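You operate a simulated robot arm through the tools that you are given. There is no shell and no other tool. Be economical: measure what you need, move in short steps, check, and stop when the job is done.

You are at the controls of a simulated robot arm. One attempt, no reset.

## Task
Bring the bag named on the green-banded card to the island's clear end, fold its top over and clip it.
Fine: the other bags stay as they are. Set down upright: what you pick out.

It is judged by the outcome, as a careful person would: the job done as asked, and still so three seconds after it is handed in. It fails if anything else is knocked over, pushed out of place, dropped, spilled or broken. Flat cloth is picked up by pressing the open fingertips on it (5 to 10 N) and closing them slowly along it; thin cloth reads only 2 to 8 mm in the jaws.

## Robot
A 6-joint arm with a fingered hand, fixed in place. Base frame: the origin is at the foot of the arm, x ahead of it, y to its left, z up; the work surface is at about z = 0.875. Lengths are in m, angles in rad, forces in N, time in s.
With the tool pointing down near the work surface it reaches from about 0.34 to 0.76 m from the base axis. Its first joint turns from -2.897 to 2.897 rad. Payload 4 kg.
The TCP is the grasp point between the finger pads, 0.026 m short of the fingertips. In the tool frame z runs along the fingers and y along their closing line. Largest opening 0.148 m; the body of the gripper starts 0.073 m behind the TCP. The gripper is a hand of 3 fingers: y runs from the thumb to the fingers, the wrist lies at [0, 0, -0.239] in the tool frame, and closing takes about 1.5 s.
Orientation is told as [roll, pitch, yaw] about the base's x, y, z axes, in that order, counted from this pose: with the fingers straight down and closing along the base's y, the tool's x points along the base's -x, its y along +y and its z along -z.

## Interface
- The arm moves only by the tool nudge_tool. Its argument "increments" is a list of rows, each an object of numbers (a shift or turn left out is 0, a gripper value left out holds the last): "x", "y", "z": the shift along the tool's x, y, z in m; "ax", "ay", "az": the turn, a rotation vector about the tool's x, y, z in rad. In form: [{"x": .., "y": .., "z": .., "ax": .., "ay": .., "az": ..}, ...]. A call has 1 to 10 rows; each row is the pose to reach, as a shift and turn from the pose commanded when the call began, along the tool's axes at that moment. "gripper" is the finger opening in m, from 0 to 0.148, set as the call begins (left out, the last holds). A row lasts 0.2 s, in which the tool goes at most 0.05 m and 0.15 rad; a call with a longer step from one row to the next is refused whole, and so is a gripper value outside its range. A pose out of reach is approached as far as the arm can. The call stops where the force on the tool passes 70 N (or 10 N more than at its start, if that is more) or the arm is blocked; 0.2 s more then pass. Each finger travels about 0.153 m/s and halts on what it meets, pressing with about 34 N; the grip force reading is that of the motor and also rises with nothing between the fingers. The clock runs only during rows and for 0.2 s after the last one: add rows that repeat a pose to give the fingers time. The reply holds the time, the measured pose of the TCP, the force on the tool along the base axes, the opening and the grip force, in the units named above and with some noise, with the torque about the TCP (base axes, N m) and any sound that the robot's microphone picked up.
- Cameras (640 x 400 px; columns grow to the right, rows downward): "scene" is fixed at [0.2213, -0.5002, 1.7076]; the picture's right is [0.60, -0.80, 0.00], its down [-0.68, -0.51, -0.53] and it looks along [0.43, 0.32, -0.85] (base axes); focal length 321 px, centre (320, 200). "wrist" rides on the gripper at [0.068, -0.039, -0.09] in the tool frame; the picture's right is [0.50, 0.87, 0.00], its down [-0.65, 0.38, -0.65] and it looks along [-0.57, 0.33, 0.76] (tool axes); focal length 222 px, centre (320, 200). There is no depth. A picture from a camera that has moved, and an enlarged one, comes with that camera's place and axes in the base frame and with its lens.
- capture(camera): a new picture of that camera. The clock stands still meanwhile.
- move_column(by): slides the trunk up (or, below 0, down) by that many m; the arm rides with it, the base frame stays. It gives what a move gives, with no picture.
- set_fingers(finger1, finger2, thumb_bend): sets how far each is bent, from 0 (flat) to 1 (curled in); at 0.3 the hand is open as for a grip, at 0.7 the pads meet at the TCP. One left out holds its place. A second passes; each finger stops where it meets its share of the squeeze, and holds until it gets a number again. A gripper value or a shape takes the hand back. It gives what a move gives, with no picture; readings hold the bend of each and the force on the fingers (four entries, about 0 where the hand has none), thumb and palm.
- preshape(shape): the hand has 3 fingers and takes this shape, open, in about a second: jaw (thumb against the fingers, like two jaws); tri (thumb and two fingers); tip (a fingertip pinch); poke (one finger out to press); point (the index stretched); flat (the hand flat); cup (the hand cupped); fist (a fist). The gripper value then closes the fingers along that shape, each until it touches; the sizes above hold for jaw. It gives what a move gives, with no picture.
- close_up(camera, box): a new picture of the part [left, top, right, bottom] of that camera's present view, enlarged. The clock stands still meanwhile.
- finish_job(): hands the job in; it is judged then, once.

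Work in short steps. Places have to be worked out from the pictures, the camera data and where the tool is seen: move nearer, look again, correct. Check each grasp and each placing, and mend what went wrong. You have 120 turns and 84 pictures in all, those below and enlarged ones among them. Open the gripper and draw the arm clear of the work before you hand the job in, unless the task says otherwise; then end with one line.

The tools are called after "Call:" as name(argument=value, ...) on one line, values as JSON. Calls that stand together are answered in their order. nudge_tool: Moves the arm, as the interface text tells. Its arguments: {"type":"object","properties":{"increments":{"type":"array","items":{"type":"object","properties":{"x":{"type":"number"},"y":{"type":"number"},"z":{"type":"number"},"ax":{"type":"number"},"ay":{"type":"number"},"az":{"type":"number"}}}},"gripper":{"type":"number"}},"required":["increments"]} The other tools are called the same way: move_column (by) slides the trunk up or down; preshape (shape) gives the hand a shape; set_fingers (finger1, finger2, thumb_bend) moves the fingers one by one; capture (camera) takes a picture; close_up (camera, box) takes an enlarged picture of a part of a camera's view; finish_job () hands the job in.

At the start:

```text
time_s: 0.0
tcp_pos: [0.4467, -0.0059, 1.312]
tcp_rot: [-0.001, 0.001, -0.002]
contact_force: [0.8, 0.0, 0.2]
ft_torque: [0.02, -0.04, 0.0]
opening: 0.1478
grip_force: 0.1
shape: jaw
bend: [0.3, 0.3, 0.3]
finger forces: [0.1, 0.0, 0.1, 0.0, 0.0, 0.1]
trunk travel left (down, up): [-0.525, 0.065]
```

scene: 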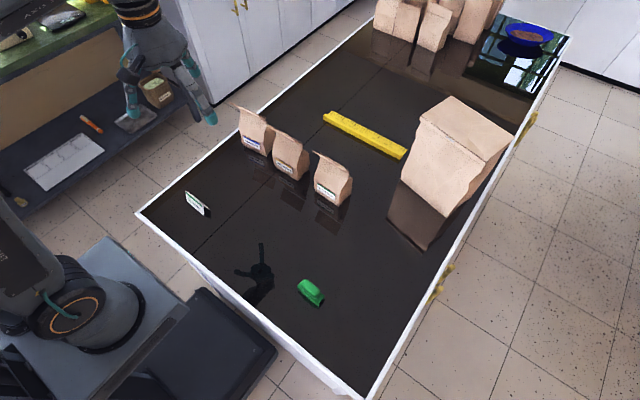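
wrist: 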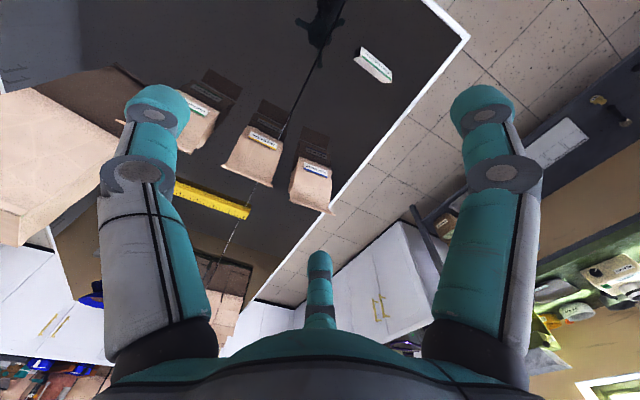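

I'll look closer at the card and the three bags from both cameras.

Call:
close_up(camera="scene", box=[170, 180, 230, 220])

Call:
close_up(camera="wrist", box=[160, 30, 420, 220])

Call:
close_up(camera="scene", box=[225, 95, 375, 215])

```text
10.00 times, centred on (200, 200) of scene
camera zoom: at [0.2213, -0.5002, 1.7076], right [0.6, -0.8, 0.0], down [-0.68, -0.51, -0.53], along [0.43, 0.32, -0.85], focal length 3207 px, centre (1520, 200)
```

zoom: 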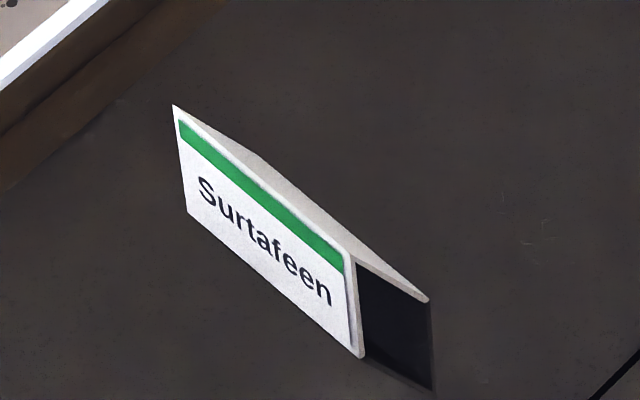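

```text
2.11 times, centred on (290, 125) of wrist
camera zoom: at [0.3795, -0.0449, 1.4037], right [-0.5, 0.87, 0.0], down [0.66, 0.38, 0.65], along [0.57, 0.33, -0.76], focal length 468 px, centre (383, 358)
```

zoom: 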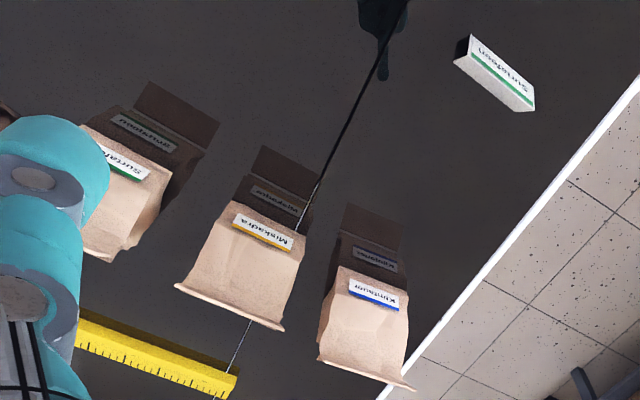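

```text
3.33 times, centred on (300, 155) of scene
camera zoom: at [0.2213, -0.5002, 1.7076], right [0.6, -0.8, 0.0], down [-0.68, -0.51, -0.53], along [0.43, 0.32, -0.85], focal length 1069 px, centre (387, 350)
```

zoom: 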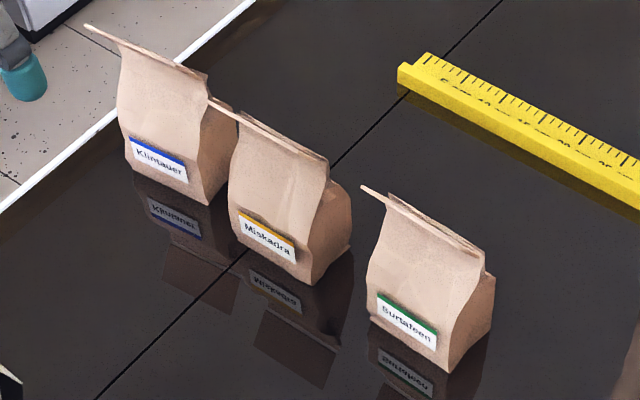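

The card says "Surtafeen". I need to read the green bag's label carefully, and also look at the bags at the far end and the clip.

Call:
close_up(camera="scene", box=[300, 140, 372, 212])

Call:
close_up(camera="scene", box=[365, 0, 575, 110])

Call:
close_up(camera="scene", box=[280, 265, 344, 315])

```text
5.56 times, centred on (336, 176) of scene
camera zoom: at [0.2213, -0.5002, 1.7076], right [0.6, -0.8, 0.0], down [-0.68, -0.51, -0.53], along [0.43, 0.32, -0.85], focal length 1782 px, centre (231, 333)
```

zoom: 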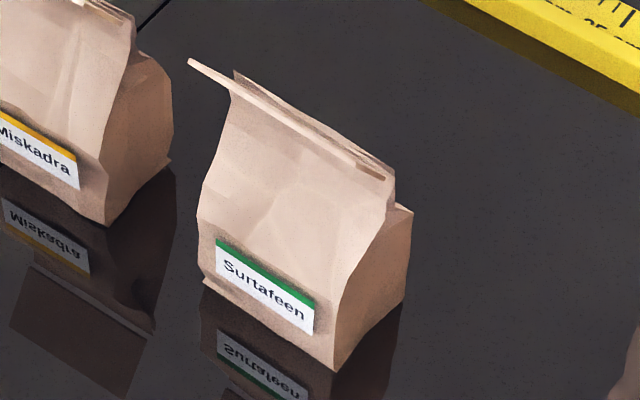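

```text
3.05 times, centred on (470, 55) of scene
camera zoom: at [0.2213, -0.5002, 1.7076], right [0.6, -0.8, 0.0], down [-0.68, -0.51, -0.53], along [0.43, 0.32, -0.85], focal length 978 px, centre (-137, 642)
```

zoom: 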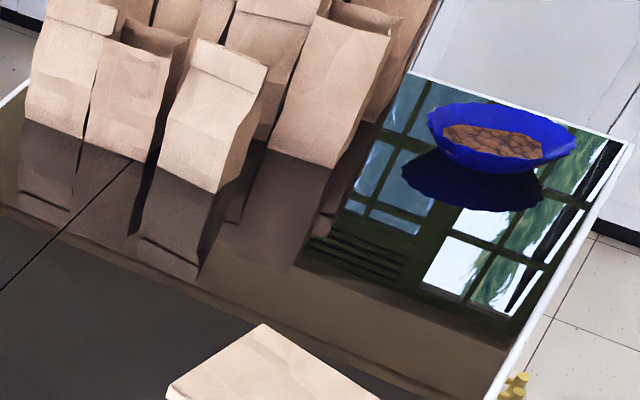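

```text
8.00 times, centred on (312, 290) of scene
camera zoom: at [0.2213, -0.5002, 1.7076], right [0.6, -0.8, 0.0], down [-0.68, -0.51, -0.53], along [0.43, 0.32, -0.85], focal length 2566 px, centre (384, -520)
```

zoom: 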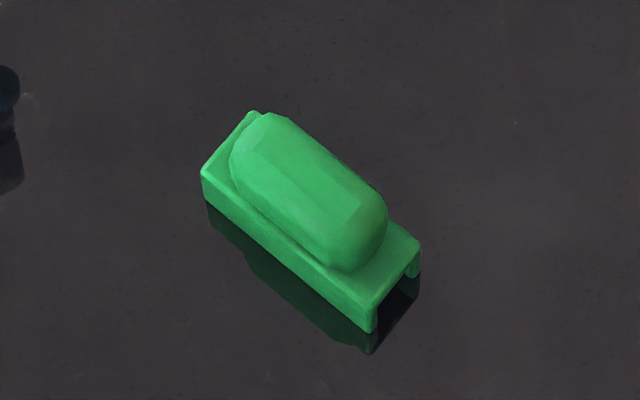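

The target is the green-labelled "Surtafeen" bag, centred near (0.69, -0.20). It's about 0.09 wide along y, 0.06 deep and has a flat top edge at about z 1.04. I'll turn the hand so it closes along base x and approach the bag from above.

Call:
nudge_tool(increments=[{"x": -0.02, "y": -0.02, "az": 0.14}, {"x": -0.04, "y": -0.04, "az": 0.28}, {"x": -0.06, "y": -0.06, "az": 0.42}, {"x": -0.08, "y": -0.08, "az": 0.56}, {"x": -0.1, "y": -0.1, "az": 0.7}, {"x": -0.12, "y": -0.12, "az": 0.84}, {"x": -0.14, "y": -0.14, "az": 0.98}, {"x": -0.16, "y": -0.16, "az": 1.12}, {"x": -0.18, "y": -0.18, "az": 1.26}, {"x": -0.2, "y": -0.195, "az": 1.4}])

```text
time_s: 2.2
tcp_pos: [0.6268, -0.1302, 1.2645]
tcp_rot: [0.01, -0.003, -1.331]
contact_force: [0.6, 0.4, -0.1]
ft_torque: [-0.05, 0.09, -0.01]
opening: 0.1479
grip_force: 0.0
shape: jaw
bend: [0.3, 0.3, 0.3]
finger forces: [0.0, 0.0, 0.0, 0.0, 0.0, 0.0]
out of reach, approached as far as the arm can: row 7, 8, 9, 10
trunk travel left (down, up): [-0.525, 0.065]
```

The reach is limited at this height, so I'll lower the hand, finish the turn and take a look.

Call:
nudge_tool(increments=[{"z": 0.02, "az": 0.07}, {"z": 0.04, "az": 0.14}, {"z": 0.05, "az": 0.17}])

Call:
capture(camera="wrist")

Call:
capture(camera="scene")

```text
time_s: 3.0
tcp_pos: [0.6253, -0.1346, 1.2159]
tcp_rot: [0.014, 0.002, -1.499]
contact_force: [0.2, 0.3, -0.2]
ft_torque: [-0.04, -0.01, 0.01]
opening: 0.1478
grip_force: 0.1
shape: jaw
bend: [0.3, 0.3, 0.3]
finger forces: [0.1, 0.1, 0.0, 0.0, 0.1, 0.0]
trunk travel left (down, up): [-0.525, 0.065]
```

```text
75 pictures are left
camera wrist: at [0.5793, -0.0697, 1.3064], right [0.83, 0.56, 0.01], down [0.41, -0.63, 0.66], along [0.38, -0.54, -0.75], focal length 222 px, centre (320, 200)
```

wrist: 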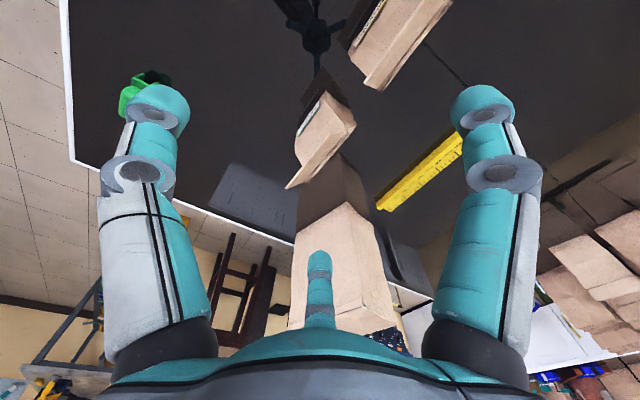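

```text
74 pictures are left
```

scene: 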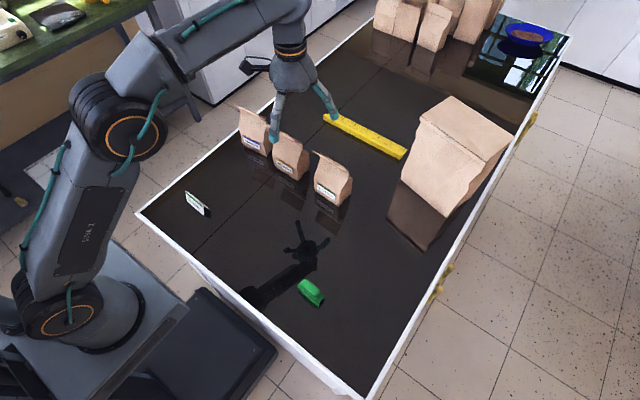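

The bag appears in the wrist view, which is upside down. The fingers look spread 120° apart, so I'll close the hand here in free air to learn how the pads meet.

Call:
nudge_tool(increments=[{}, {}, {}, {}, {}, {}, {}, {}], gripper=0.0)

Call:
capture(camera="wrist")

Call:
close_up(camera="scene", box=[210, 40, 370, 220])

```text
time_s: 4.8
tcp_pos: [0.6248, -0.1336, 1.2154]
tcp_rot: [0.016, 0.003, -1.499]
contact_force: [-0.3, 0.1, 0.2]
ft_torque: [0.01, 0.0, 0.01]
opening: 0.0001
grip_force: 34.0
shape: jaw
bend: [0.7, 0.7, 0.7]
finger forces: [0.1, 0.0, 0.0, 0.0, 0.0, 0.0]
trunk travel left (down, up): [-0.525, 0.065]
```

```text
73 pictures are left
camera wrist: at [0.5791, -0.0697, 1.3067], right [0.83, 0.56, 0.01], down [0.42, -0.63, 0.66], along [0.38, -0.54, -0.75], focal length 222 px, centre (320, 200)
```

wrist: 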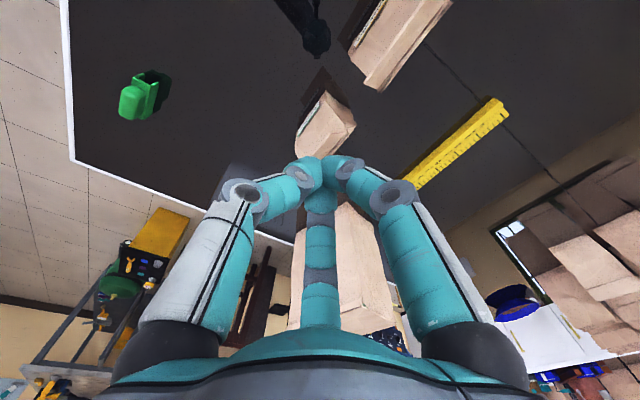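

```text
2.22 times, centred on (290, 130) of scene
camera zoom: at [0.2213, -0.5002, 1.7076], right [0.6, -0.8, 0.0], down [-0.68, -0.51, -0.53], along [0.43, 0.32, -0.85], focal length 713 px, centre (387, 356)
```

zoom: 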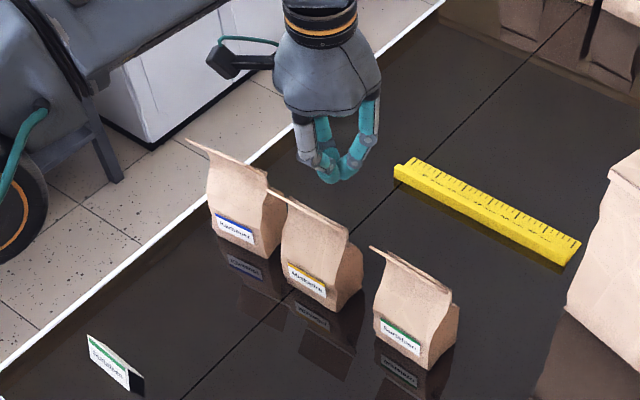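

The fingers meet radially at the centre, with the thumb on the -x side. I'll move nearer the bag with the hand open, then locate its top edge precisely.

Call:
nudge_tool(increments=[{"x": -0.03, "y": 0.0}, {"x": -0.06, "y": 0.015, "z": 0.01}, {"x": -0.07, "y": 0.03, "z": 0.03}, {"x": -0.07, "y": 0.04, "z": 0.04}, {"x": -0.07, "y": 0.04, "z": 0.04}], gripper=0.1)

Call:
capture(camera="wrist")

Call:
close_up(camera="scene", box=[260, 80, 380, 220])

```text
time_s: 6.0
tcp_pos: [0.6663, -0.1915, 1.1758]
tcp_rot: [0.02, 0.004, -1.503]
contact_force: [-0.2, 0.5, 0.5]
ft_torque: [0.01, -0.02, -0.01]
opening: 0.0998
grip_force: 0.2
shape: jaw
bend: [0.29, 0.29, 0.72]
finger forces: [0.1, 0.0, 0.0, 0.0, 0.0, 0.0]
out of reach, approached as far as the arm can: row 3, 4, 5
trunk travel left (down, up): [-0.525, 0.065]
```

```text
71 pictures are left
camera wrist: at [0.6201, -0.1277, 1.2652], right [0.83, 0.56, 0.02], down [0.41, -0.63, 0.66], along [0.38, -0.54, -0.75], focal length 222 px, centre (320, 200)
```

wrist: 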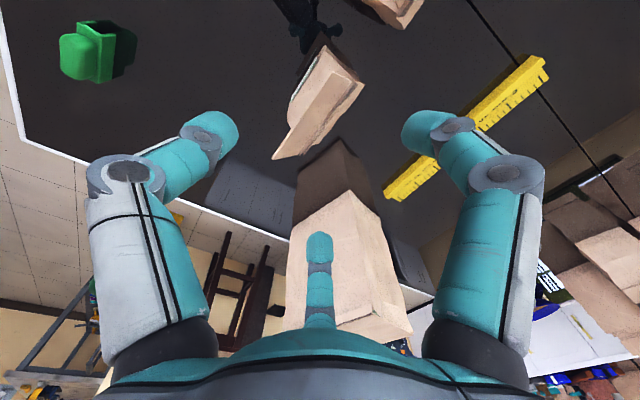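

```text
2.86 times, centred on (320, 150) of scene
camera zoom: at [0.2213, -0.5002, 1.7076], right [0.6, -0.8, 0.0], down [-0.68, -0.51, -0.53], along [0.43, 0.32, -0.85], focal length 916 px, centre (320, 343)
```

zoom: 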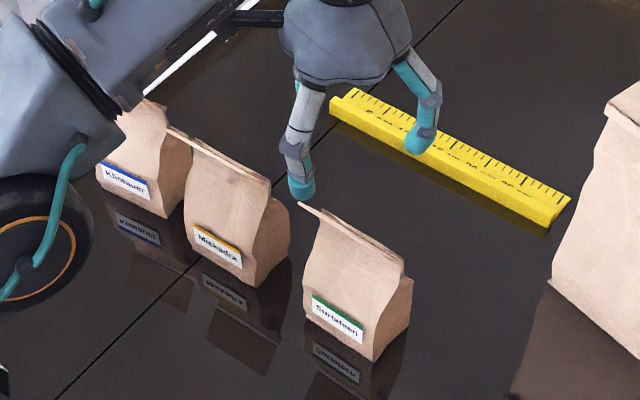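

I'll zoom the wrist view on the bag crest to triangulate its position.

Call:
close_up(camera="wrist", box=[250, 30, 390, 170])

```text
2.86 times, centred on (320, 100) of wrist
camera zoom: at [0.6201, -0.1277, 1.2652], right [0.83, 0.56, 0.02], down [0.41, -0.63, 0.66], along [0.38, -0.54, -0.75], focal length 635 px, centre (320, 486)
```

zoom: 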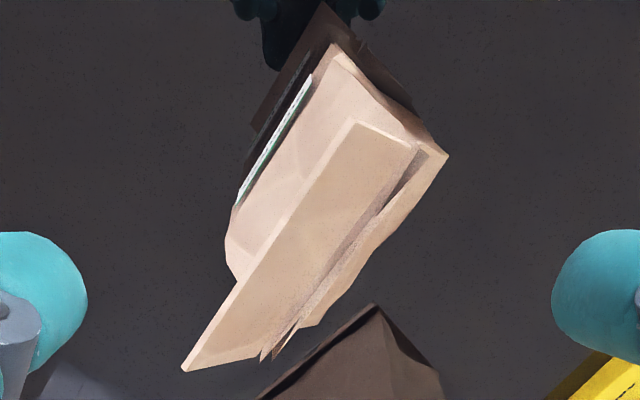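

By triangulation the crest line lies at about x 0.652, z 1.068, running y -0.154 to -0.252. The back panel slopes away behind it. I'll open fully and descend partway, then check.

Call:
nudge_tool(increments=[{"z": 0.0}, {"x": -0.005, "z": 0.02}, {"x": -0.005, "z": 0.04}, {"x": -0.005, "z": 0.05}], gripper=0.148)

Call:
capture(camera="wrist")

Call:
close_up(camera="scene", box=[270, 90, 380, 220])

```text
time_s: 7.0
tcp_pos: [0.6745, -0.1993, 1.142]
tcp_rot: [0.011, 0.005, -1.5]
contact_force: [0.5, 0.1, 0.3]
ft_torque: [0.01, -0.01, 0.0]
opening: 0.1479
grip_force: 0.1
shape: jaw
bend: [0.3, 0.3, 0.3]
finger forces: [0.0, 0.1, 0.0, 0.0, 0.0, 0.1]
out of reach, approached as far as the arm can: row 2, 3, 4
trunk travel left (down, up): [-0.525, 0.065]
```

```text
68 pictures are left
camera wrist: at [0.6297, -0.1353, 1.2327], right [0.83, 0.56, 0.01], down [0.42, -0.63, 0.66], along [0.37, -0.54, -0.75], focal length 222 px, centre (320, 200)
```

wrist: 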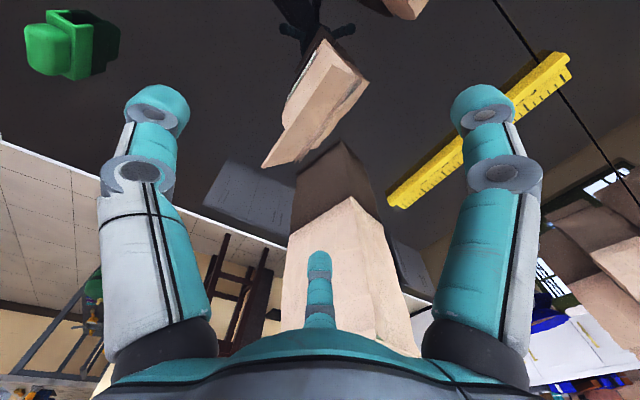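

```text
3.08 times, centred on (325, 155) of scene
camera zoom: at [0.2213, -0.5002, 1.7076], right [0.6, -0.8, 0.0], down [-0.68, -0.51, -0.53], along [0.43, 0.32, -0.85], focal length 987 px, centre (305, 338)
```

zoom: 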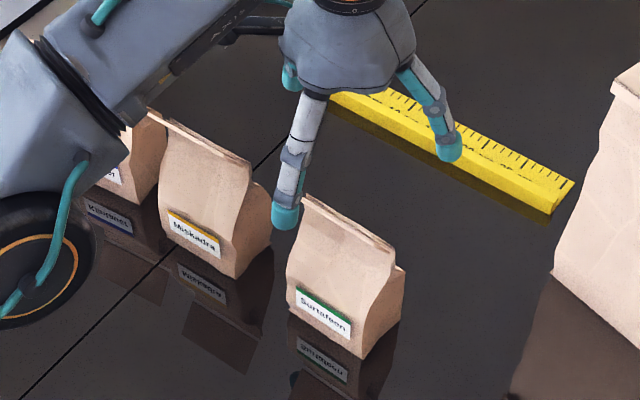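

Reach improves as I go lower, so I continue down while watching the force.

Call:
nudge_tool(increments=[{"z": 0.015}, {"z": 0.03}, {"z": 0.045}, {"z": 0.06}])

Call:
capture(camera="wrist")

Call:
close_up(camera="scene", box=[270, 90, 380, 220])

```text
time_s: 8.0
tcp_pos: [0.6909, -0.2046, 1.1021]
tcp_rot: [0.013, 0.002, -1.498]
contact_force: [0.0, 0.1, 0.5]
ft_torque: [0.01, 0.0, 0.02]
opening: 0.1481
grip_force: 0.0
shape: jaw
bend: [0.3, 0.3, 0.3]
finger forces: [0.1, 0.0, 0.1, 0.0, 0.0, 0.0]
out of reach, approached as far as the arm can: row 1, 2, 3, 4
trunk travel left (down, up): [-0.525, 0.065]
```

```text
66 pictures are left
camera wrist: at [0.6456, -0.1404, 1.1928], right [0.83, 0.56, 0.01], down [0.42, -0.63, 0.66], along [0.38, -0.54, -0.75], focal length 222 px, centre (320, 200)
```

wrist: 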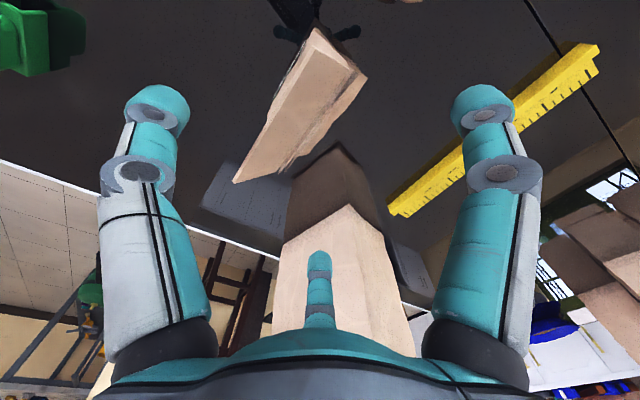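

```text
3.08 times, centred on (325, 155) of scene
camera zoom: at [0.2213, -0.5002, 1.7076], right [0.6, -0.8, 0.0], down [-0.68, -0.51, -0.53], along [0.43, 0.32, -0.85], focal length 987 px, centre (305, 338)
```

zoom: 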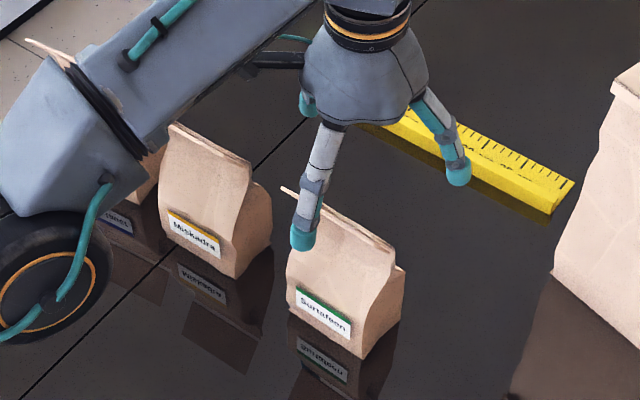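

The crest sits around x 0.65–0.69, z about 1.04–1.07, y centre -0.20. The hand is already straddling it, so I'll pull it back 2 cm in x and descend to about z 1.06.

Call:
nudge_tool(increments=[{"y": -0.02, "z": 0.0}, {"y": -0.03, "z": 0.01}, {"y": -0.03, "z": 0.02}, {"y": -0.03, "z": 0.03}])

Call:
capture(camera="wrist")

```text
time_s: 9.0
tcp_pos: [0.6904, -0.214, 1.0961]
tcp_rot: [0.012, 0.002, -1.5]
contact_force: [-0.2, -0.4, 0.0]
ft_torque: [0.0, 0.0, 0.01]
opening: 0.1481
grip_force: 0.0
shape: jaw
bend: [0.3, 0.3, 0.3]
finger forces: [0.1, 0.0, 0.0, 0.0, 0.0, 0.0]
out of reach, approached as far as the arm can: row 1, 2, 3, 4
trunk travel left (down, up): [-0.525, 0.065]
```

```text
64 pictures are left
camera wrist: at [0.6446, -0.1497, 1.1871], right [0.83, 0.56, 0.01], down [0.42, -0.63, 0.66], along [0.38, -0.54, -0.75], focal length 222 px, centre (320, 200)
```

wrist: 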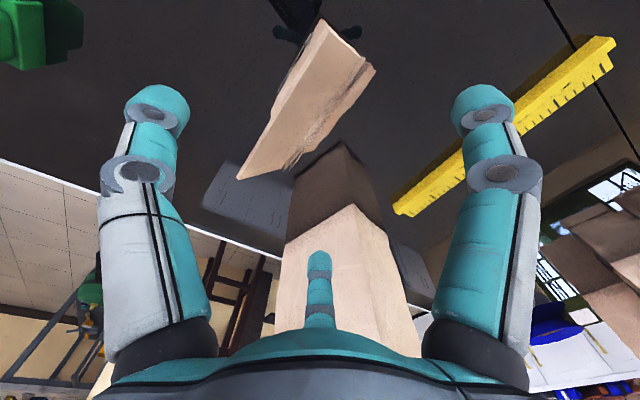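

The commanded pose seems to have drifted from the reached one, which was clamped. By bookkeeping the command is near (0.657, -0.276, 1.08), so I'll bring it back to about (0.665, -0.20, 1.09).

Call:
nudge_tool(increments=[{"x": 0.03, "y": 0.004, "z": -0.01}, {"x": 0.06, "y": 0.008, "z": -0.01}, {"x": 0.076, "y": 0.008, "z": -0.01}, {"x": 0.076, "y": 0.008, "z": -0.01}])

```text
time_s: 10.0
tcp_pos: [0.7041, -0.1445, 1.11]
tcp_rot: [0.011, 0.001, -1.499]
contact_force: [-0.2, 0.9, 0.4]
ft_torque: [0.01, 0.01, -0.03]
opening: 0.1478
grip_force: 0.0
shape: jaw
bend: [0.3, 0.3, 0.3]
finger forces: [0.0, 0.1, 0.1, 0.0, 0.0, 0.0]
out of reach, approached as far as the arm can: row 1, 2, 3, 4
trunk travel left (down, up): [-0.525, 0.065]
```

The hand slid along its reach limit, so the command is still outside reach. I'll move back in y and pull inward in x until it's no longer clamped.

Call:
nudge_tool(increments=[{"x": -0.02, "y": -0.03}, {"x": -0.04, "y": -0.05}, {"x": -0.055, "y": -0.07}, {"x": -0.055, "y": -0.07}])

```text
time_s: 11.0
tcp_pos: [0.6928, -0.1774, 1.119]
tcp_rot: [0.012, 0.002, -1.5]
contact_force: [-0.1, 0.3, 1.1]
ft_torque: [-0.03, -0.03, 0.0]
opening: 0.1479
grip_force: 0.1
shape: jaw
bend: [0.3, 0.3, 0.3]
finger forces: [0.1, 0.0, 0.0, 0.0, 0.1, 0.1]
out of reach, approached as far as the arm can: row 1, 2, 3, 4
trunk travel left (down, up): [-0.525, 0.065]
```

The reach limit fits a sphere about a shoulder at z≈1.11 with R≈0.757, so the target pose (r≈0.70, z≈1.05) is well inside it. I'll keep pulling inward and go down a little.

Call:
nudge_tool(increments=[{"y": -0.02, "z": 0.005}, {"y": -0.04, "z": 0.01}, {"y": -0.05, "z": 0.01}])

```text
time_s: 11.8
tcp_pos: [0.6908, -0.1831, 1.1187]
tcp_rot: [0.011, 0.002, -1.499]
contact_force: [-0.8, 0.3, -0.6]
ft_torque: [-0.02, -0.03, 0.0]
opening: 0.1482
grip_force: 0.1
shape: jaw
bend: [0.3, 0.3, 0.3]
finger forces: [0.0, 0.1, 0.0, 0.0, 0.1, 0.0]
out of reach, approached as far as the arm can: row 1, 2, 3
trunk travel left (down, up): [-0.525, 0.065]
```

The commanded pose is still outside reach, so I'll raise and pull well inward until no rows report out of reach. That resynchronises the command with the measured pose.

Call:
nudge_tool(increments=[{"y": -0.03, "z": -0.02}, {"y": -0.06, "z": -0.04}, {"y": -0.09, "z": -0.06}, {"y": -0.12, "z": -0.06}, {"y": -0.15, "z": -0.06}, {"y": -0.18, "z": -0.06}])

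```text
time_s: 13.4
tcp_pos: [0.5408, -0.2102, 1.2271]
tcp_rot: [0.14, -0.062, -1.51]
contact_force: [-0.5, 0.2, 0.7]
ft_torque: [-0.02, -0.02, 0.01]
opening: 0.148
grip_force: 0.0
shape: jaw
bend: [0.3, 0.3, 0.3]
finger forces: [0.0, 0.0, 0.0, 0.0, 0.0, 0.0]
out of reach, approached as far as the arm can: row 1, 2, 3, 4, 5
trunk travel left (down, up): [-0.525, 0.065]
stopped in row 6: the arm was blocked; the commanded pose is now the measured one
```

The arm was reported blocked, though the command is now resynchronised. I'll check the scene.

Call:
capture(camera="scene")

```text
63 pictures are left
```

scene: 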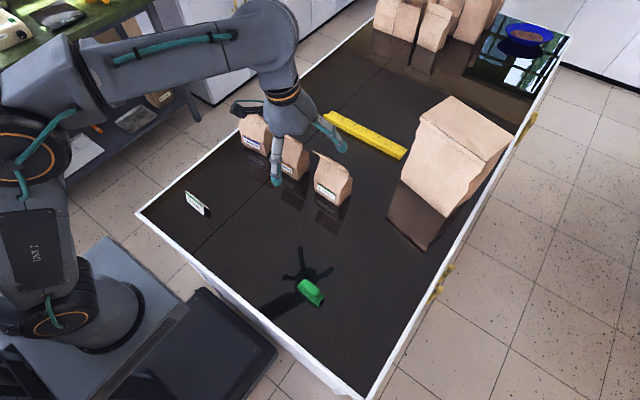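

Nothing was touched. I'll straighten the tilt and go to a reachable pose near (0.62, -0.20, 1.16).

Call:
nudge_tool(increments=[{"ax": 0.07, "ay": 0.03}, {"ax": 0.14, "ay": 0.062}, {"ax": 0.14, "ay": 0.062}])

```text
time_s: 14.2
tcp_pos: [0.5416, -0.2101, 1.2252]
tcp_rot: [-0.003, 0.0, -1.504]
contact_force: [-0.3, 0.0, -0.3]
ft_torque: [-0.02, -0.02, -0.01]
opening: 0.1482
grip_force: 0.0
shape: jaw
bend: [0.3, 0.3, 0.3]
finger forces: [0.0, 0.0, 0.0, 0.1, 0.0, 0.0]
trunk travel left (down, up): [-0.525, 0.065]
```

The pose is clean now. I'll approach above the bag.

Call:
nudge_tool(increments=[{"x": 0.0, "y": 0.03, "z": 0.03}, {"x": 0.003, "y": 0.06, "z": 0.05}, {"x": 0.003, "y": 0.08, "z": 0.07}, {"x": 0.003, "y": 0.1, "z": 0.085}, {"x": 0.003, "y": 0.12, "z": 0.1}])

Call:
close_up(camera="scene", box=[260, 90, 390, 220])

Call:
capture(camera="wrist")

```text
time_s: 15.4
tcp_pos: [0.6621, -0.1994, 1.125]
tcp_rot: [-0.003, 0.003, -1.504]
contact_force: [-0.3, 0.1, 0.0]
ft_torque: [-0.02, 0.0, 0.0]
opening: 0.1481
grip_force: 0.0
shape: jaw
bend: [0.3, 0.3, 0.3]
finger forces: [0.0, 0.0, 0.0, 0.0, 0.1, 0.0]
trunk travel left (down, up): [-0.525, 0.065]
```

```text
3.08 times, centred on (325, 155) of scene
camera zoom: at [0.2213, -0.5002, 1.7076], right [0.6, -0.8, 0.0], down [-0.68, -0.51, -0.53], along [0.43, 0.32, -0.85], focal length 987 px, centre (305, 338)
```

zoom: 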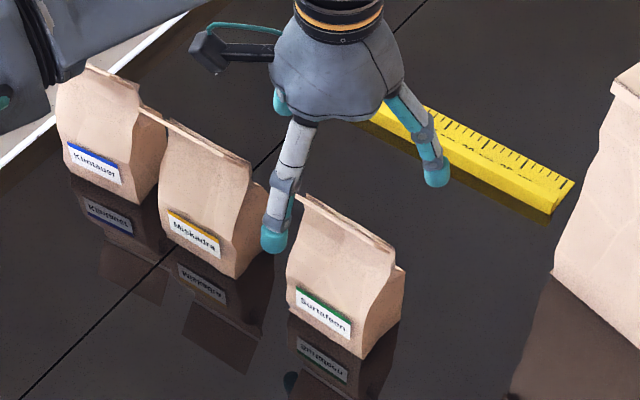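

```text
61 pictures are left
camera wrist: at [0.6182, -0.1347, 1.2164], right [0.83, 0.56, 0.0], down [0.42, -0.63, 0.65], along [0.36, -0.54, -0.76], focal length 222 px, centre (320, 200)
```

wrist: 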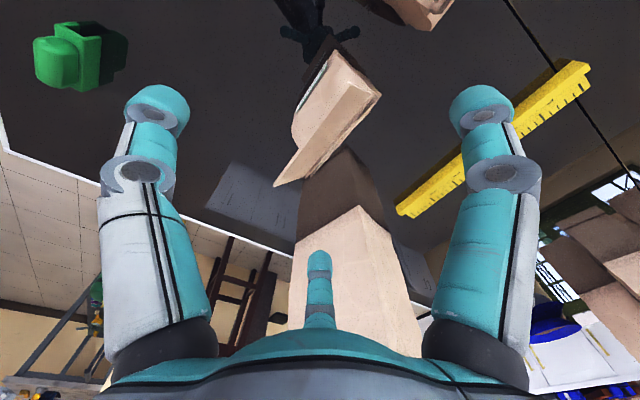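

Now I'll refine the crest position from this clean pose.

Call:
close_up(camera="wrist", box=[250, 40, 400, 200])

```text
2.50 times, centred on (325, 120) of wrist
camera zoom: at [0.6182, -0.1347, 1.2164], right [0.83, 0.56, 0.0], down [0.42, -0.63, 0.65], along [0.36, -0.54, -0.76], focal length 555 px, centre (308, 400)
```

zoom: 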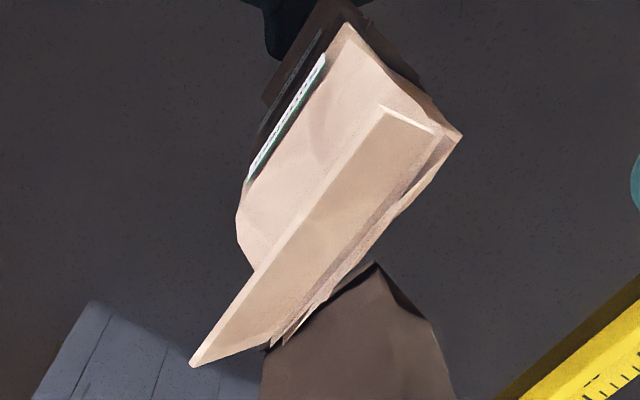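

The neck is a flat flap about 6 cm long. It leans forward from (x 0.689, z 1.014) up to a tip at (x 0.653, z 1.064). I'll centre on it at x 0.672 and descend to z≈1.045.

Call:
nudge_tool(increments=[{"y": 0.01, "z": 0.02}, {"y": 0.011, "z": 0.045}, {"y": 0.011, "z": 0.065}, {"y": 0.011, "z": 0.08}, {"y": 0.011, "z": 0.08}])

Call:
capture(camera="wrist")

Call:
close_up(camera="scene", box=[260, 90, 390, 220])

```text
time_s: 16.6
tcp_pos: [0.6708, -0.1991, 1.0452]
tcp_rot: [-0.004, 0.005, -1.504]
contact_force: [0.2, -0.3, -0.4]
ft_torque: [0.0, -0.02, 0.0]
opening: 0.1481
grip_force: 0.0
shape: jaw
bend: [0.3, 0.3, 0.3]
finger forces: [0.0, 0.0, 0.1, 0.0, 0.0, 0.0]
trunk travel left (down, up): [-0.525, 0.065]
```

```text
59 pictures are left
camera wrist: at [0.628, -0.1341, 1.1362], right [0.83, 0.56, 0.0], down [0.42, -0.63, 0.65], along [0.36, -0.54, -0.76], focal length 222 px, centre (320, 200)
```

wrist: 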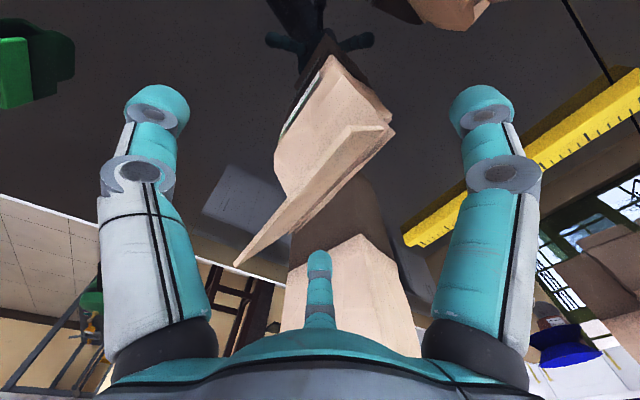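

```text
3.08 times, centred on (325, 155) of scene
camera zoom: at [0.2213, -0.5002, 1.7076], right [0.6, -0.8, 0.0], down [-0.68, -0.51, -0.53], along [0.43, 0.32, -0.85], focal length 987 px, centre (305, 338)
```

zoom: 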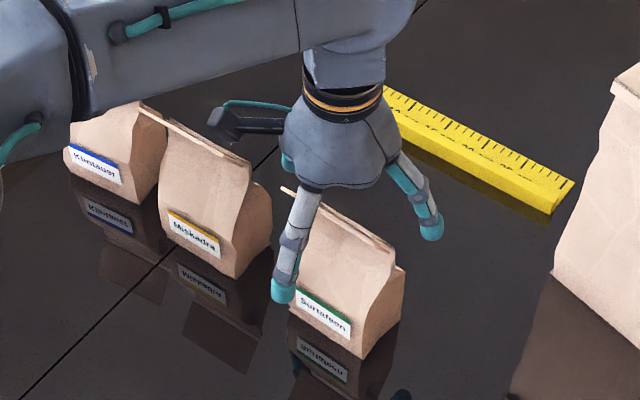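

The hand straddles the flap nicely. I'll close on it and read the grip.

Call:
nudge_tool(increments=[{}, {}, {}, {}, {}, {}, {}, {}], gripper=0.0)

Call:
capture(camera="wrist")

Call:
close_up(camera="scene", box=[260, 90, 390, 220])

```text
time_s: 18.4
tcp_pos: [0.6716, -0.199, 1.0455]
tcp_rot: [-0.001, 0.003, -1.504]
contact_force: [1.8, 0.6, 2.0]
ft_torque: [0.23, -0.04, -0.07]
opening: 0.0005
grip_force: 34.0
shape: jaw
bend: [0.8, 0.7, 0.66]
finger forces: [0.0, 13.1, 0.1, 0.1, 34.0, 0.0]
trunk travel left (down, up): [-0.525, 0.065]
```

```text
57 pictures are left
camera wrist: at [0.628, -0.134, 1.1366], right [0.83, 0.56, 0.0], down [0.42, -0.63, 0.65], along [0.36, -0.54, -0.76], focal length 222 px, centre (320, 200)
```

wrist: 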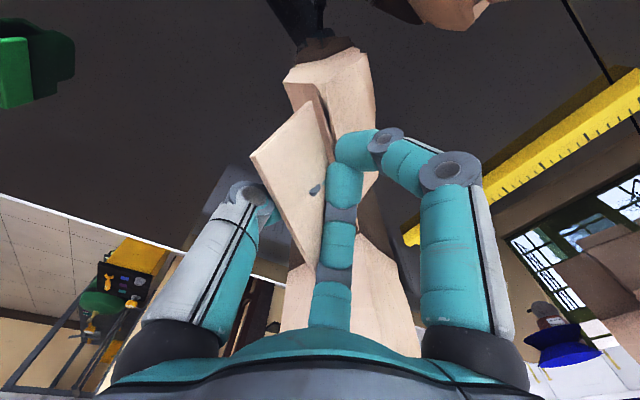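

```text
3.08 times, centred on (325, 155) of scene
camera zoom: at [0.2213, -0.5002, 1.7076], right [0.6, -0.8, 0.0], down [-0.68, -0.51, -0.53], along [0.43, 0.32, -0.85], focal length 987 px, centre (305, 338)
```

zoom: 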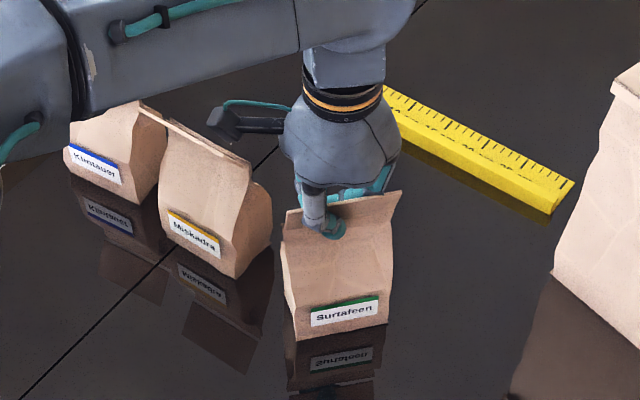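

The flap is pinched between the thumb and finger 2. The bag turned slightly but is clear of its neighbour. I'll lift it slowly.

Call:
nudge_tool(increments=[{"z": -0.01}, {"z": -0.02}, {"z": -0.03}, {"z": -0.04}, {"z": -0.045}])

Call:
close_up(camera="scene", box=[260, 90, 390, 220])

```text
time_s: 19.6
tcp_pos: [0.6735, -0.1988, 1.0895]
tcp_rot: [-0.001, 0.004, -1.506]
contact_force: [0.4, -0.6, -1.6]
ft_torque: [0.04, -0.02, -0.01]
opening: 0.0007
grip_force: 33.9
shape: jaw
bend: [0.8, 0.7, 0.66]
finger forces: [0.1, 16.8, 0.0, 0.0, 31.0, 0.0]
trunk travel left (down, up): [-0.525, 0.065]
```

```text
3.08 times, centred on (325, 155) of scene
camera zoom: at [0.2213, -0.5002, 1.7076], right [0.6, -0.8, 0.0], down [-0.68, -0.51, -0.53], along [0.43, 0.32, -0.85], focal length 987 px, centre (305, 338)
```

zoom: 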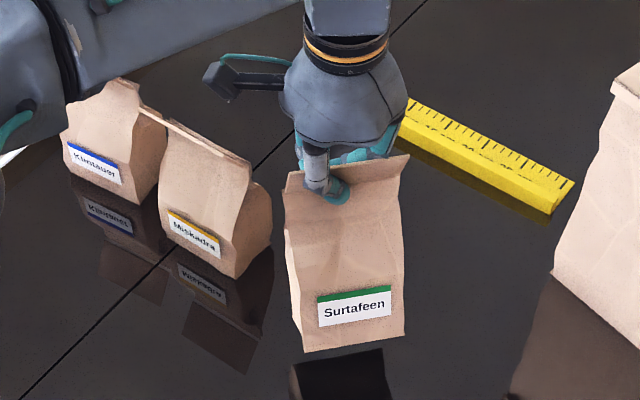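

The bag is lifted cleanly (about 1.6 N), bottom about 4 cm up. I'll carry it inward toward the clear near end at about (0.47, -0.17).

Call:
nudge_tool(increments=[{"y": -0.02, "x": 0.003}, {"y": -0.045, "x": 0.007}, {"y": -0.07, "x": 0.01}, {"y": -0.095, "x": 0.014}, {"y": -0.12, "x": 0.018}, {"y": -0.145, "x": 0.022}, {"y": -0.17, "x": 0.026}, {"y": -0.19, "x": 0.03}, {"y": -0.2, "x": 0.033}, {"y": -0.2, "x": 0.033}])

Call:
capture(camera="scene")

```text
time_s: 21.8
tcp_pos: [0.4691, -0.1795, 1.0915]
tcp_rot: [-0.002, 0.003, -1.505]
contact_force: [0.1, -0.6, -2.6]
ft_torque: [0.04, -0.03, 0.01]
opening: 0.0002
grip_force: 34.0
shape: jaw
bend: [0.8, 0.7, 0.65]
finger forces: [0.0, 17.0, 0.0, 0.0, 31.5, 0.0]
trunk travel left (down, up): [-0.525, 0.065]
```

```text
54 pictures are left
```

scene: 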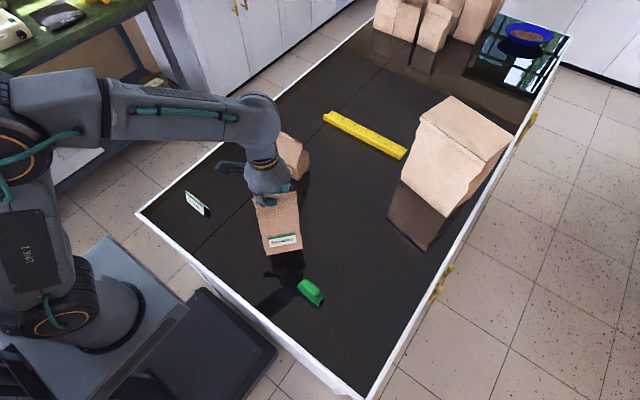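

I'll lower it now, slightly nearer the end, watching for contact.

Call:
nudge_tool(increments=[{"y": -0.01, "z": 0.01}, {"y": -0.02, "z": 0.02}, {"y": -0.02, "z": 0.03}, {"y": -0.02, "z": 0.038}, {"y": -0.02, "z": 0.043}, {"y": -0.02, "z": 0.046}])

Call:
close_up(camera="scene", box=[200, 140, 350, 310])

```text
time_s: 23.2
tcp_pos: [0.4513, -0.1792, 1.0454]
tcp_rot: [-0.002, 0.001, -1.505]
contact_force: [-0.4, 1.4, 1.5]
ft_torque: [0.09, -0.03, 0.0]
opening: 0.0002
grip_force: 33.6
shape: jaw
bend: [0.8, 0.7, 0.65]
finger forces: [0.0, 17.9, 0.0, 0.0, 31.1, 0.1]
trunk travel left (down, up): [-0.525, 0.065]
```

```text
2.35 times, centred on (275, 225) of scene
camera zoom: at [0.2213, -0.5002, 1.7076], right [0.6, -0.8, 0.0], down [-0.68, -0.51, -0.53], along [0.43, 0.32, -0.85], focal length 755 px, centre (426, 141)
```

zoom: 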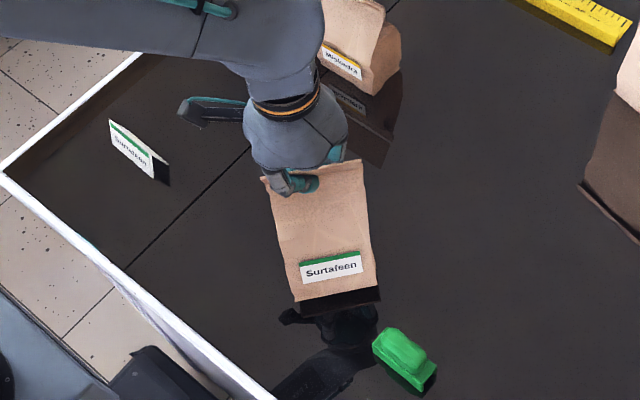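

The force shows the bag is standing on the surface. I'll release and raise the hand, then see how the flap rests.

Call:
nudge_tool(increments=[{}, {}, {}, {}, {}, {}, {}, {}], gripper=0.148)

Call:
nudge_tool(increments=[{"z": -0.03}, {"z": -0.06}, {"z": -0.09}, {"z": -0.12}, {"z": -0.15}, {"z": -0.18}])

Call:
close_up(camera="scene", box=[200, 140, 350, 310])

Call:
capture(camera="wrist")

```text
time_s: 25.0
tcp_pos: [0.4507, -0.1802, 1.0446]
tcp_rot: [-0.002, 0.001, -1.506]
contact_force: [-0.3, -0.3, 0.0]
ft_torque: [0.01, -0.03, -0.04]
opening: 0.148
grip_force: 0.0
shape: jaw
bend: [0.3, 0.3, 0.3]
finger forces: [0.0, 0.0, 0.0, 0.0, 0.2, 0.1]
trunk travel left (down, up): [-0.525, 0.065]
```

```text
time_s: 26.4
tcp_pos: [0.4505, -0.182, 1.2258]
tcp_rot: [-0.003, 0.002, -1.507]
contact_force: [0.2, 0.4, -0.1]
ft_torque: [-0.01, 0.04, 0.02]
opening: 0.1478
grip_force: 0.2
shape: jaw
bend: [0.3, 0.3, 0.3]
finger forces: [0.0, 0.1, 0.0, 0.1, 0.0, 0.0]
trunk travel left (down, up): [-0.525, 0.065]
```

```text
2.35 times, centred on (275, 225) of scene
camera zoom: at [0.2213, -0.5002, 1.7076], right [0.6, -0.8, 0.0], down [-0.68, -0.51, -0.53], along [0.43, 0.32, -0.85], focal length 755 px, centre (426, 141)
```

zoom: 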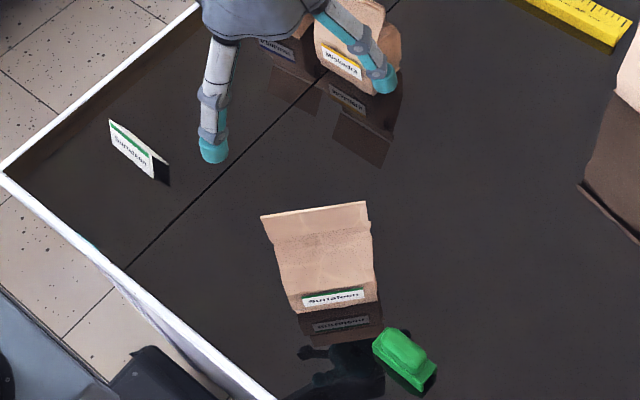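

```text
51 pictures are left
camera wrist: at [0.407, -0.1179, 1.3168], right [0.83, 0.56, 0.0], down [0.42, -0.63, 0.65], along [0.36, -0.54, -0.76], focal length 222 px, centre (320, 200)
```

wrist: 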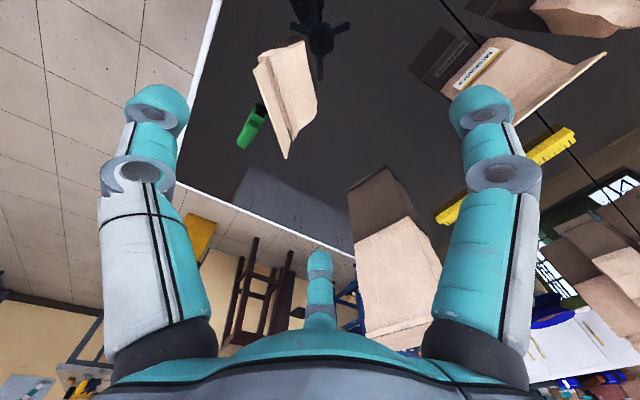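

The bag stands upright, turned about 47°, with its flap still up. I'll zoom to get its current flap geometry.

Call:
close_up(camera="wrist", box=[210, 20, 350, 170])

Call:
close_up(camera="scene", box=[240, 210, 330, 300])

```text
2.67 times, centred on (280, 95) of wrist
camera zoom: at [0.407, -0.1179, 1.3168], right [0.83, 0.56, 0.0], down [0.42, -0.63, 0.65], along [0.36, -0.54, -0.76], focal length 592 px, centre (427, 480)
```

zoom: 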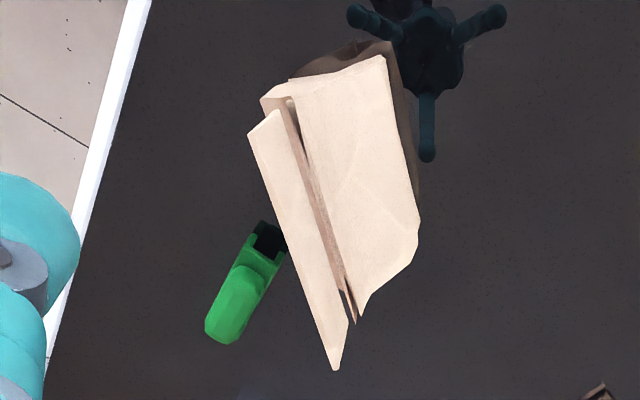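

```text
4.44 times, centred on (285, 255) of scene
camera zoom: at [0.2213, -0.5002, 1.7076], right [0.6, -0.8, 0.0], down [-0.68, -0.51, -0.53], along [0.43, 0.32, -0.85], focal length 1426 px, centre (476, -44)
```

zoom: 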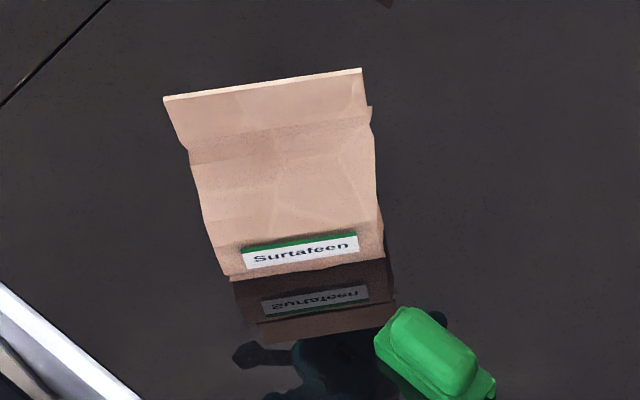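

The flap now stands nearly vertical: centred at (0.417, -0.223), crease at z≈1.03, tip ≈1.08, running along a bearing of -44°. I'll turn the hand so the thumb faces the bag's front and centre it over the flap.

Call:
nudge_tool(increments=[{"x": -0.008, "y": -0.007, "az": -0.14}, {"x": -0.016, "y": -0.014, "az": -0.28}, {"x": -0.024, "y": -0.021, "az": -0.42}, {"x": -0.032, "y": -0.028, "az": -0.56}, {"x": -0.039, "y": -0.036, "az": -0.7}, {"x": -0.039, "y": -0.036, "az": -0.74}, {"x": -0.039, "y": -0.036, "az": -0.74}])

Call:
capture(camera="wrist")

```text
time_s: 28.0
tcp_pos: [0.4184, -0.2226, 1.226]
tcp_rot: [-0.002, 0.003, -0.764]
contact_force: [0.5, -1.0, -0.4]
ft_torque: [-0.02, 0.02, -0.03]
opening: 0.1479
grip_force: 0.1
shape: jaw
bend: [0.3, 0.3, 0.3]
finger forces: [0.0, 0.0, 0.0, 0.0, 0.0, 0.1]
trunk travel left (down, up): [-0.525, 0.065]
```

```text
48 pictures are left
camera wrist: at [0.3423, -0.2036, 1.3165], right [0.24, 0.97, 0.0], down [0.74, -0.18, 0.65], along [0.63, -0.15, -0.76], focal length 222 px, centre (320, 200)
```

wrist: 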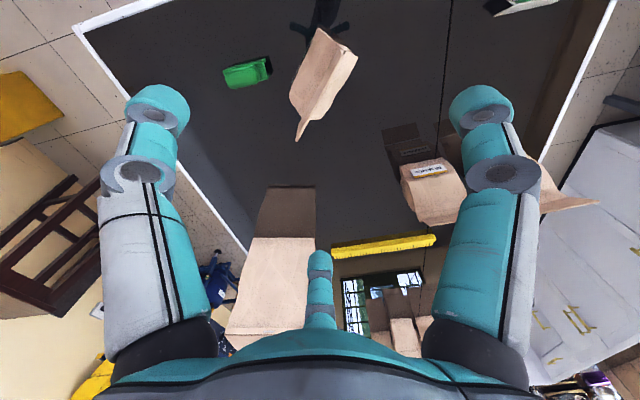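

The wrist camera aims exactly at the TCP, so the flap below should show at column 320. I'll zoom in to check the centring.

Call:
close_up(camera="wrist", box=[250, 10, 390, 150])

```text
2.86 times, centred on (320, 80) of wrist
camera zoom: at [0.3423, -0.2036, 1.3165], right [0.24, 0.97, 0.0], down [0.74, -0.18, 0.65], along [0.63, -0.15, -0.76], focal length 635 px, centre (320, 543)
```

zoom: 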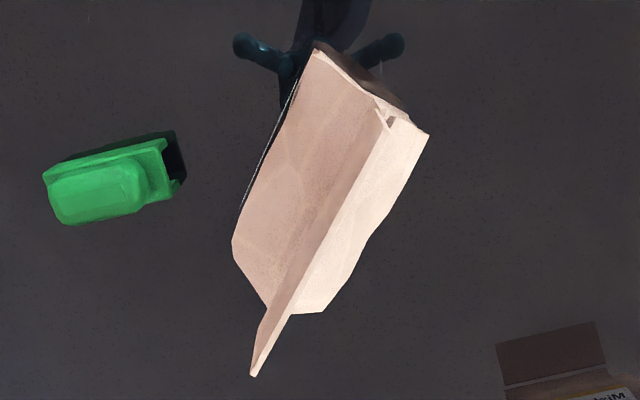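

The flap matches my estimate and is centred within about 4 mm. I'll descend so the pads take its upper part (z≈1.065), then close gently.

Call:
nudge_tool(increments=[{"z": 0.04, "y": -0.002}, {"z": 0.08, "y": -0.002}, {"z": 0.12, "y": -0.002}, {"z": 0.145, "y": -0.002}, {"z": 0.158, "y": -0.002}, {"z": 0.158, "y": -0.002}])

Call:
nudge_tool(increments=[{}, {}, {}, {}, {}, {}, {}], gripper=0.0)

Call:
close_up(camera="scene", box=[200, 150, 350, 310])

Call:
capture(camera="wrist")

```text
time_s: 29.4
tcp_pos: [0.4156, -0.2234, 1.0654]
tcp_rot: [0.0, 0.005, -0.766]
contact_force: [-0.7, 0.5, -0.4]
ft_torque: [0.02, -0.02, -0.02]
opening: 0.148
grip_force: 0.0
shape: jaw
bend: [0.3, 0.3, 0.3]
finger forces: [0.1, 0.0, 0.0, 0.0, 0.0, 0.0]
trunk travel left (down, up): [-0.525, 0.065]
```

```text
time_s: 31.0
tcp_pos: [0.4157, -0.2227, 1.0653]
tcp_rot: [-0.001, 0.003, -0.765]
contact_force: [-0.1, -0.7, -0.6]
ft_torque: [-0.01, 0.03, -0.08]
opening: 0.0012
grip_force: 34.4
shape: jaw
bend: [0.71, 0.7, 0.7]
finger forces: [0.1, 0.1, 0.0, 0.0, 30.8, 0.0]
trunk travel left (down, up): [-0.525, 0.065]
```

```text
2.50 times, centred on (275, 230) of scene
camera zoom: at [0.2213, -0.5002, 1.7076], right [0.6, -0.8, 0.0], down [-0.68, -0.51, -0.53], along [0.43, 0.32, -0.85], focal length 802 px, centre (432, 125)
```

zoom: 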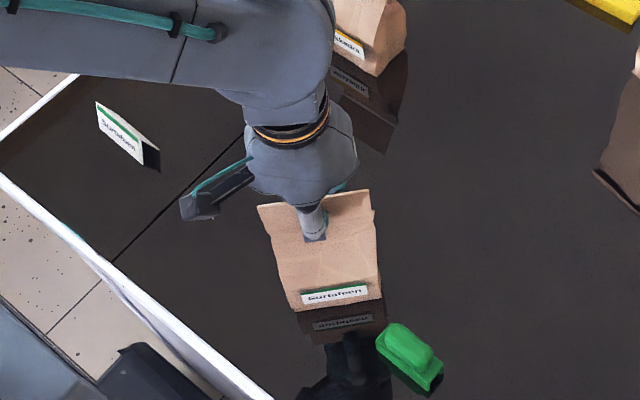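

```text
45 pictures are left
camera wrist: at [0.3397, -0.2045, 1.1573], right [0.24, 0.97, 0.0], down [0.74, -0.18, 0.65], along [0.63, -0.15, -0.76], focal length 222 px, centre (320, 200)
```

wrist: 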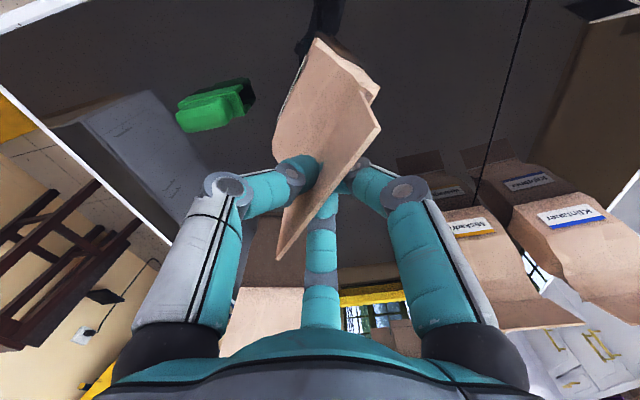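

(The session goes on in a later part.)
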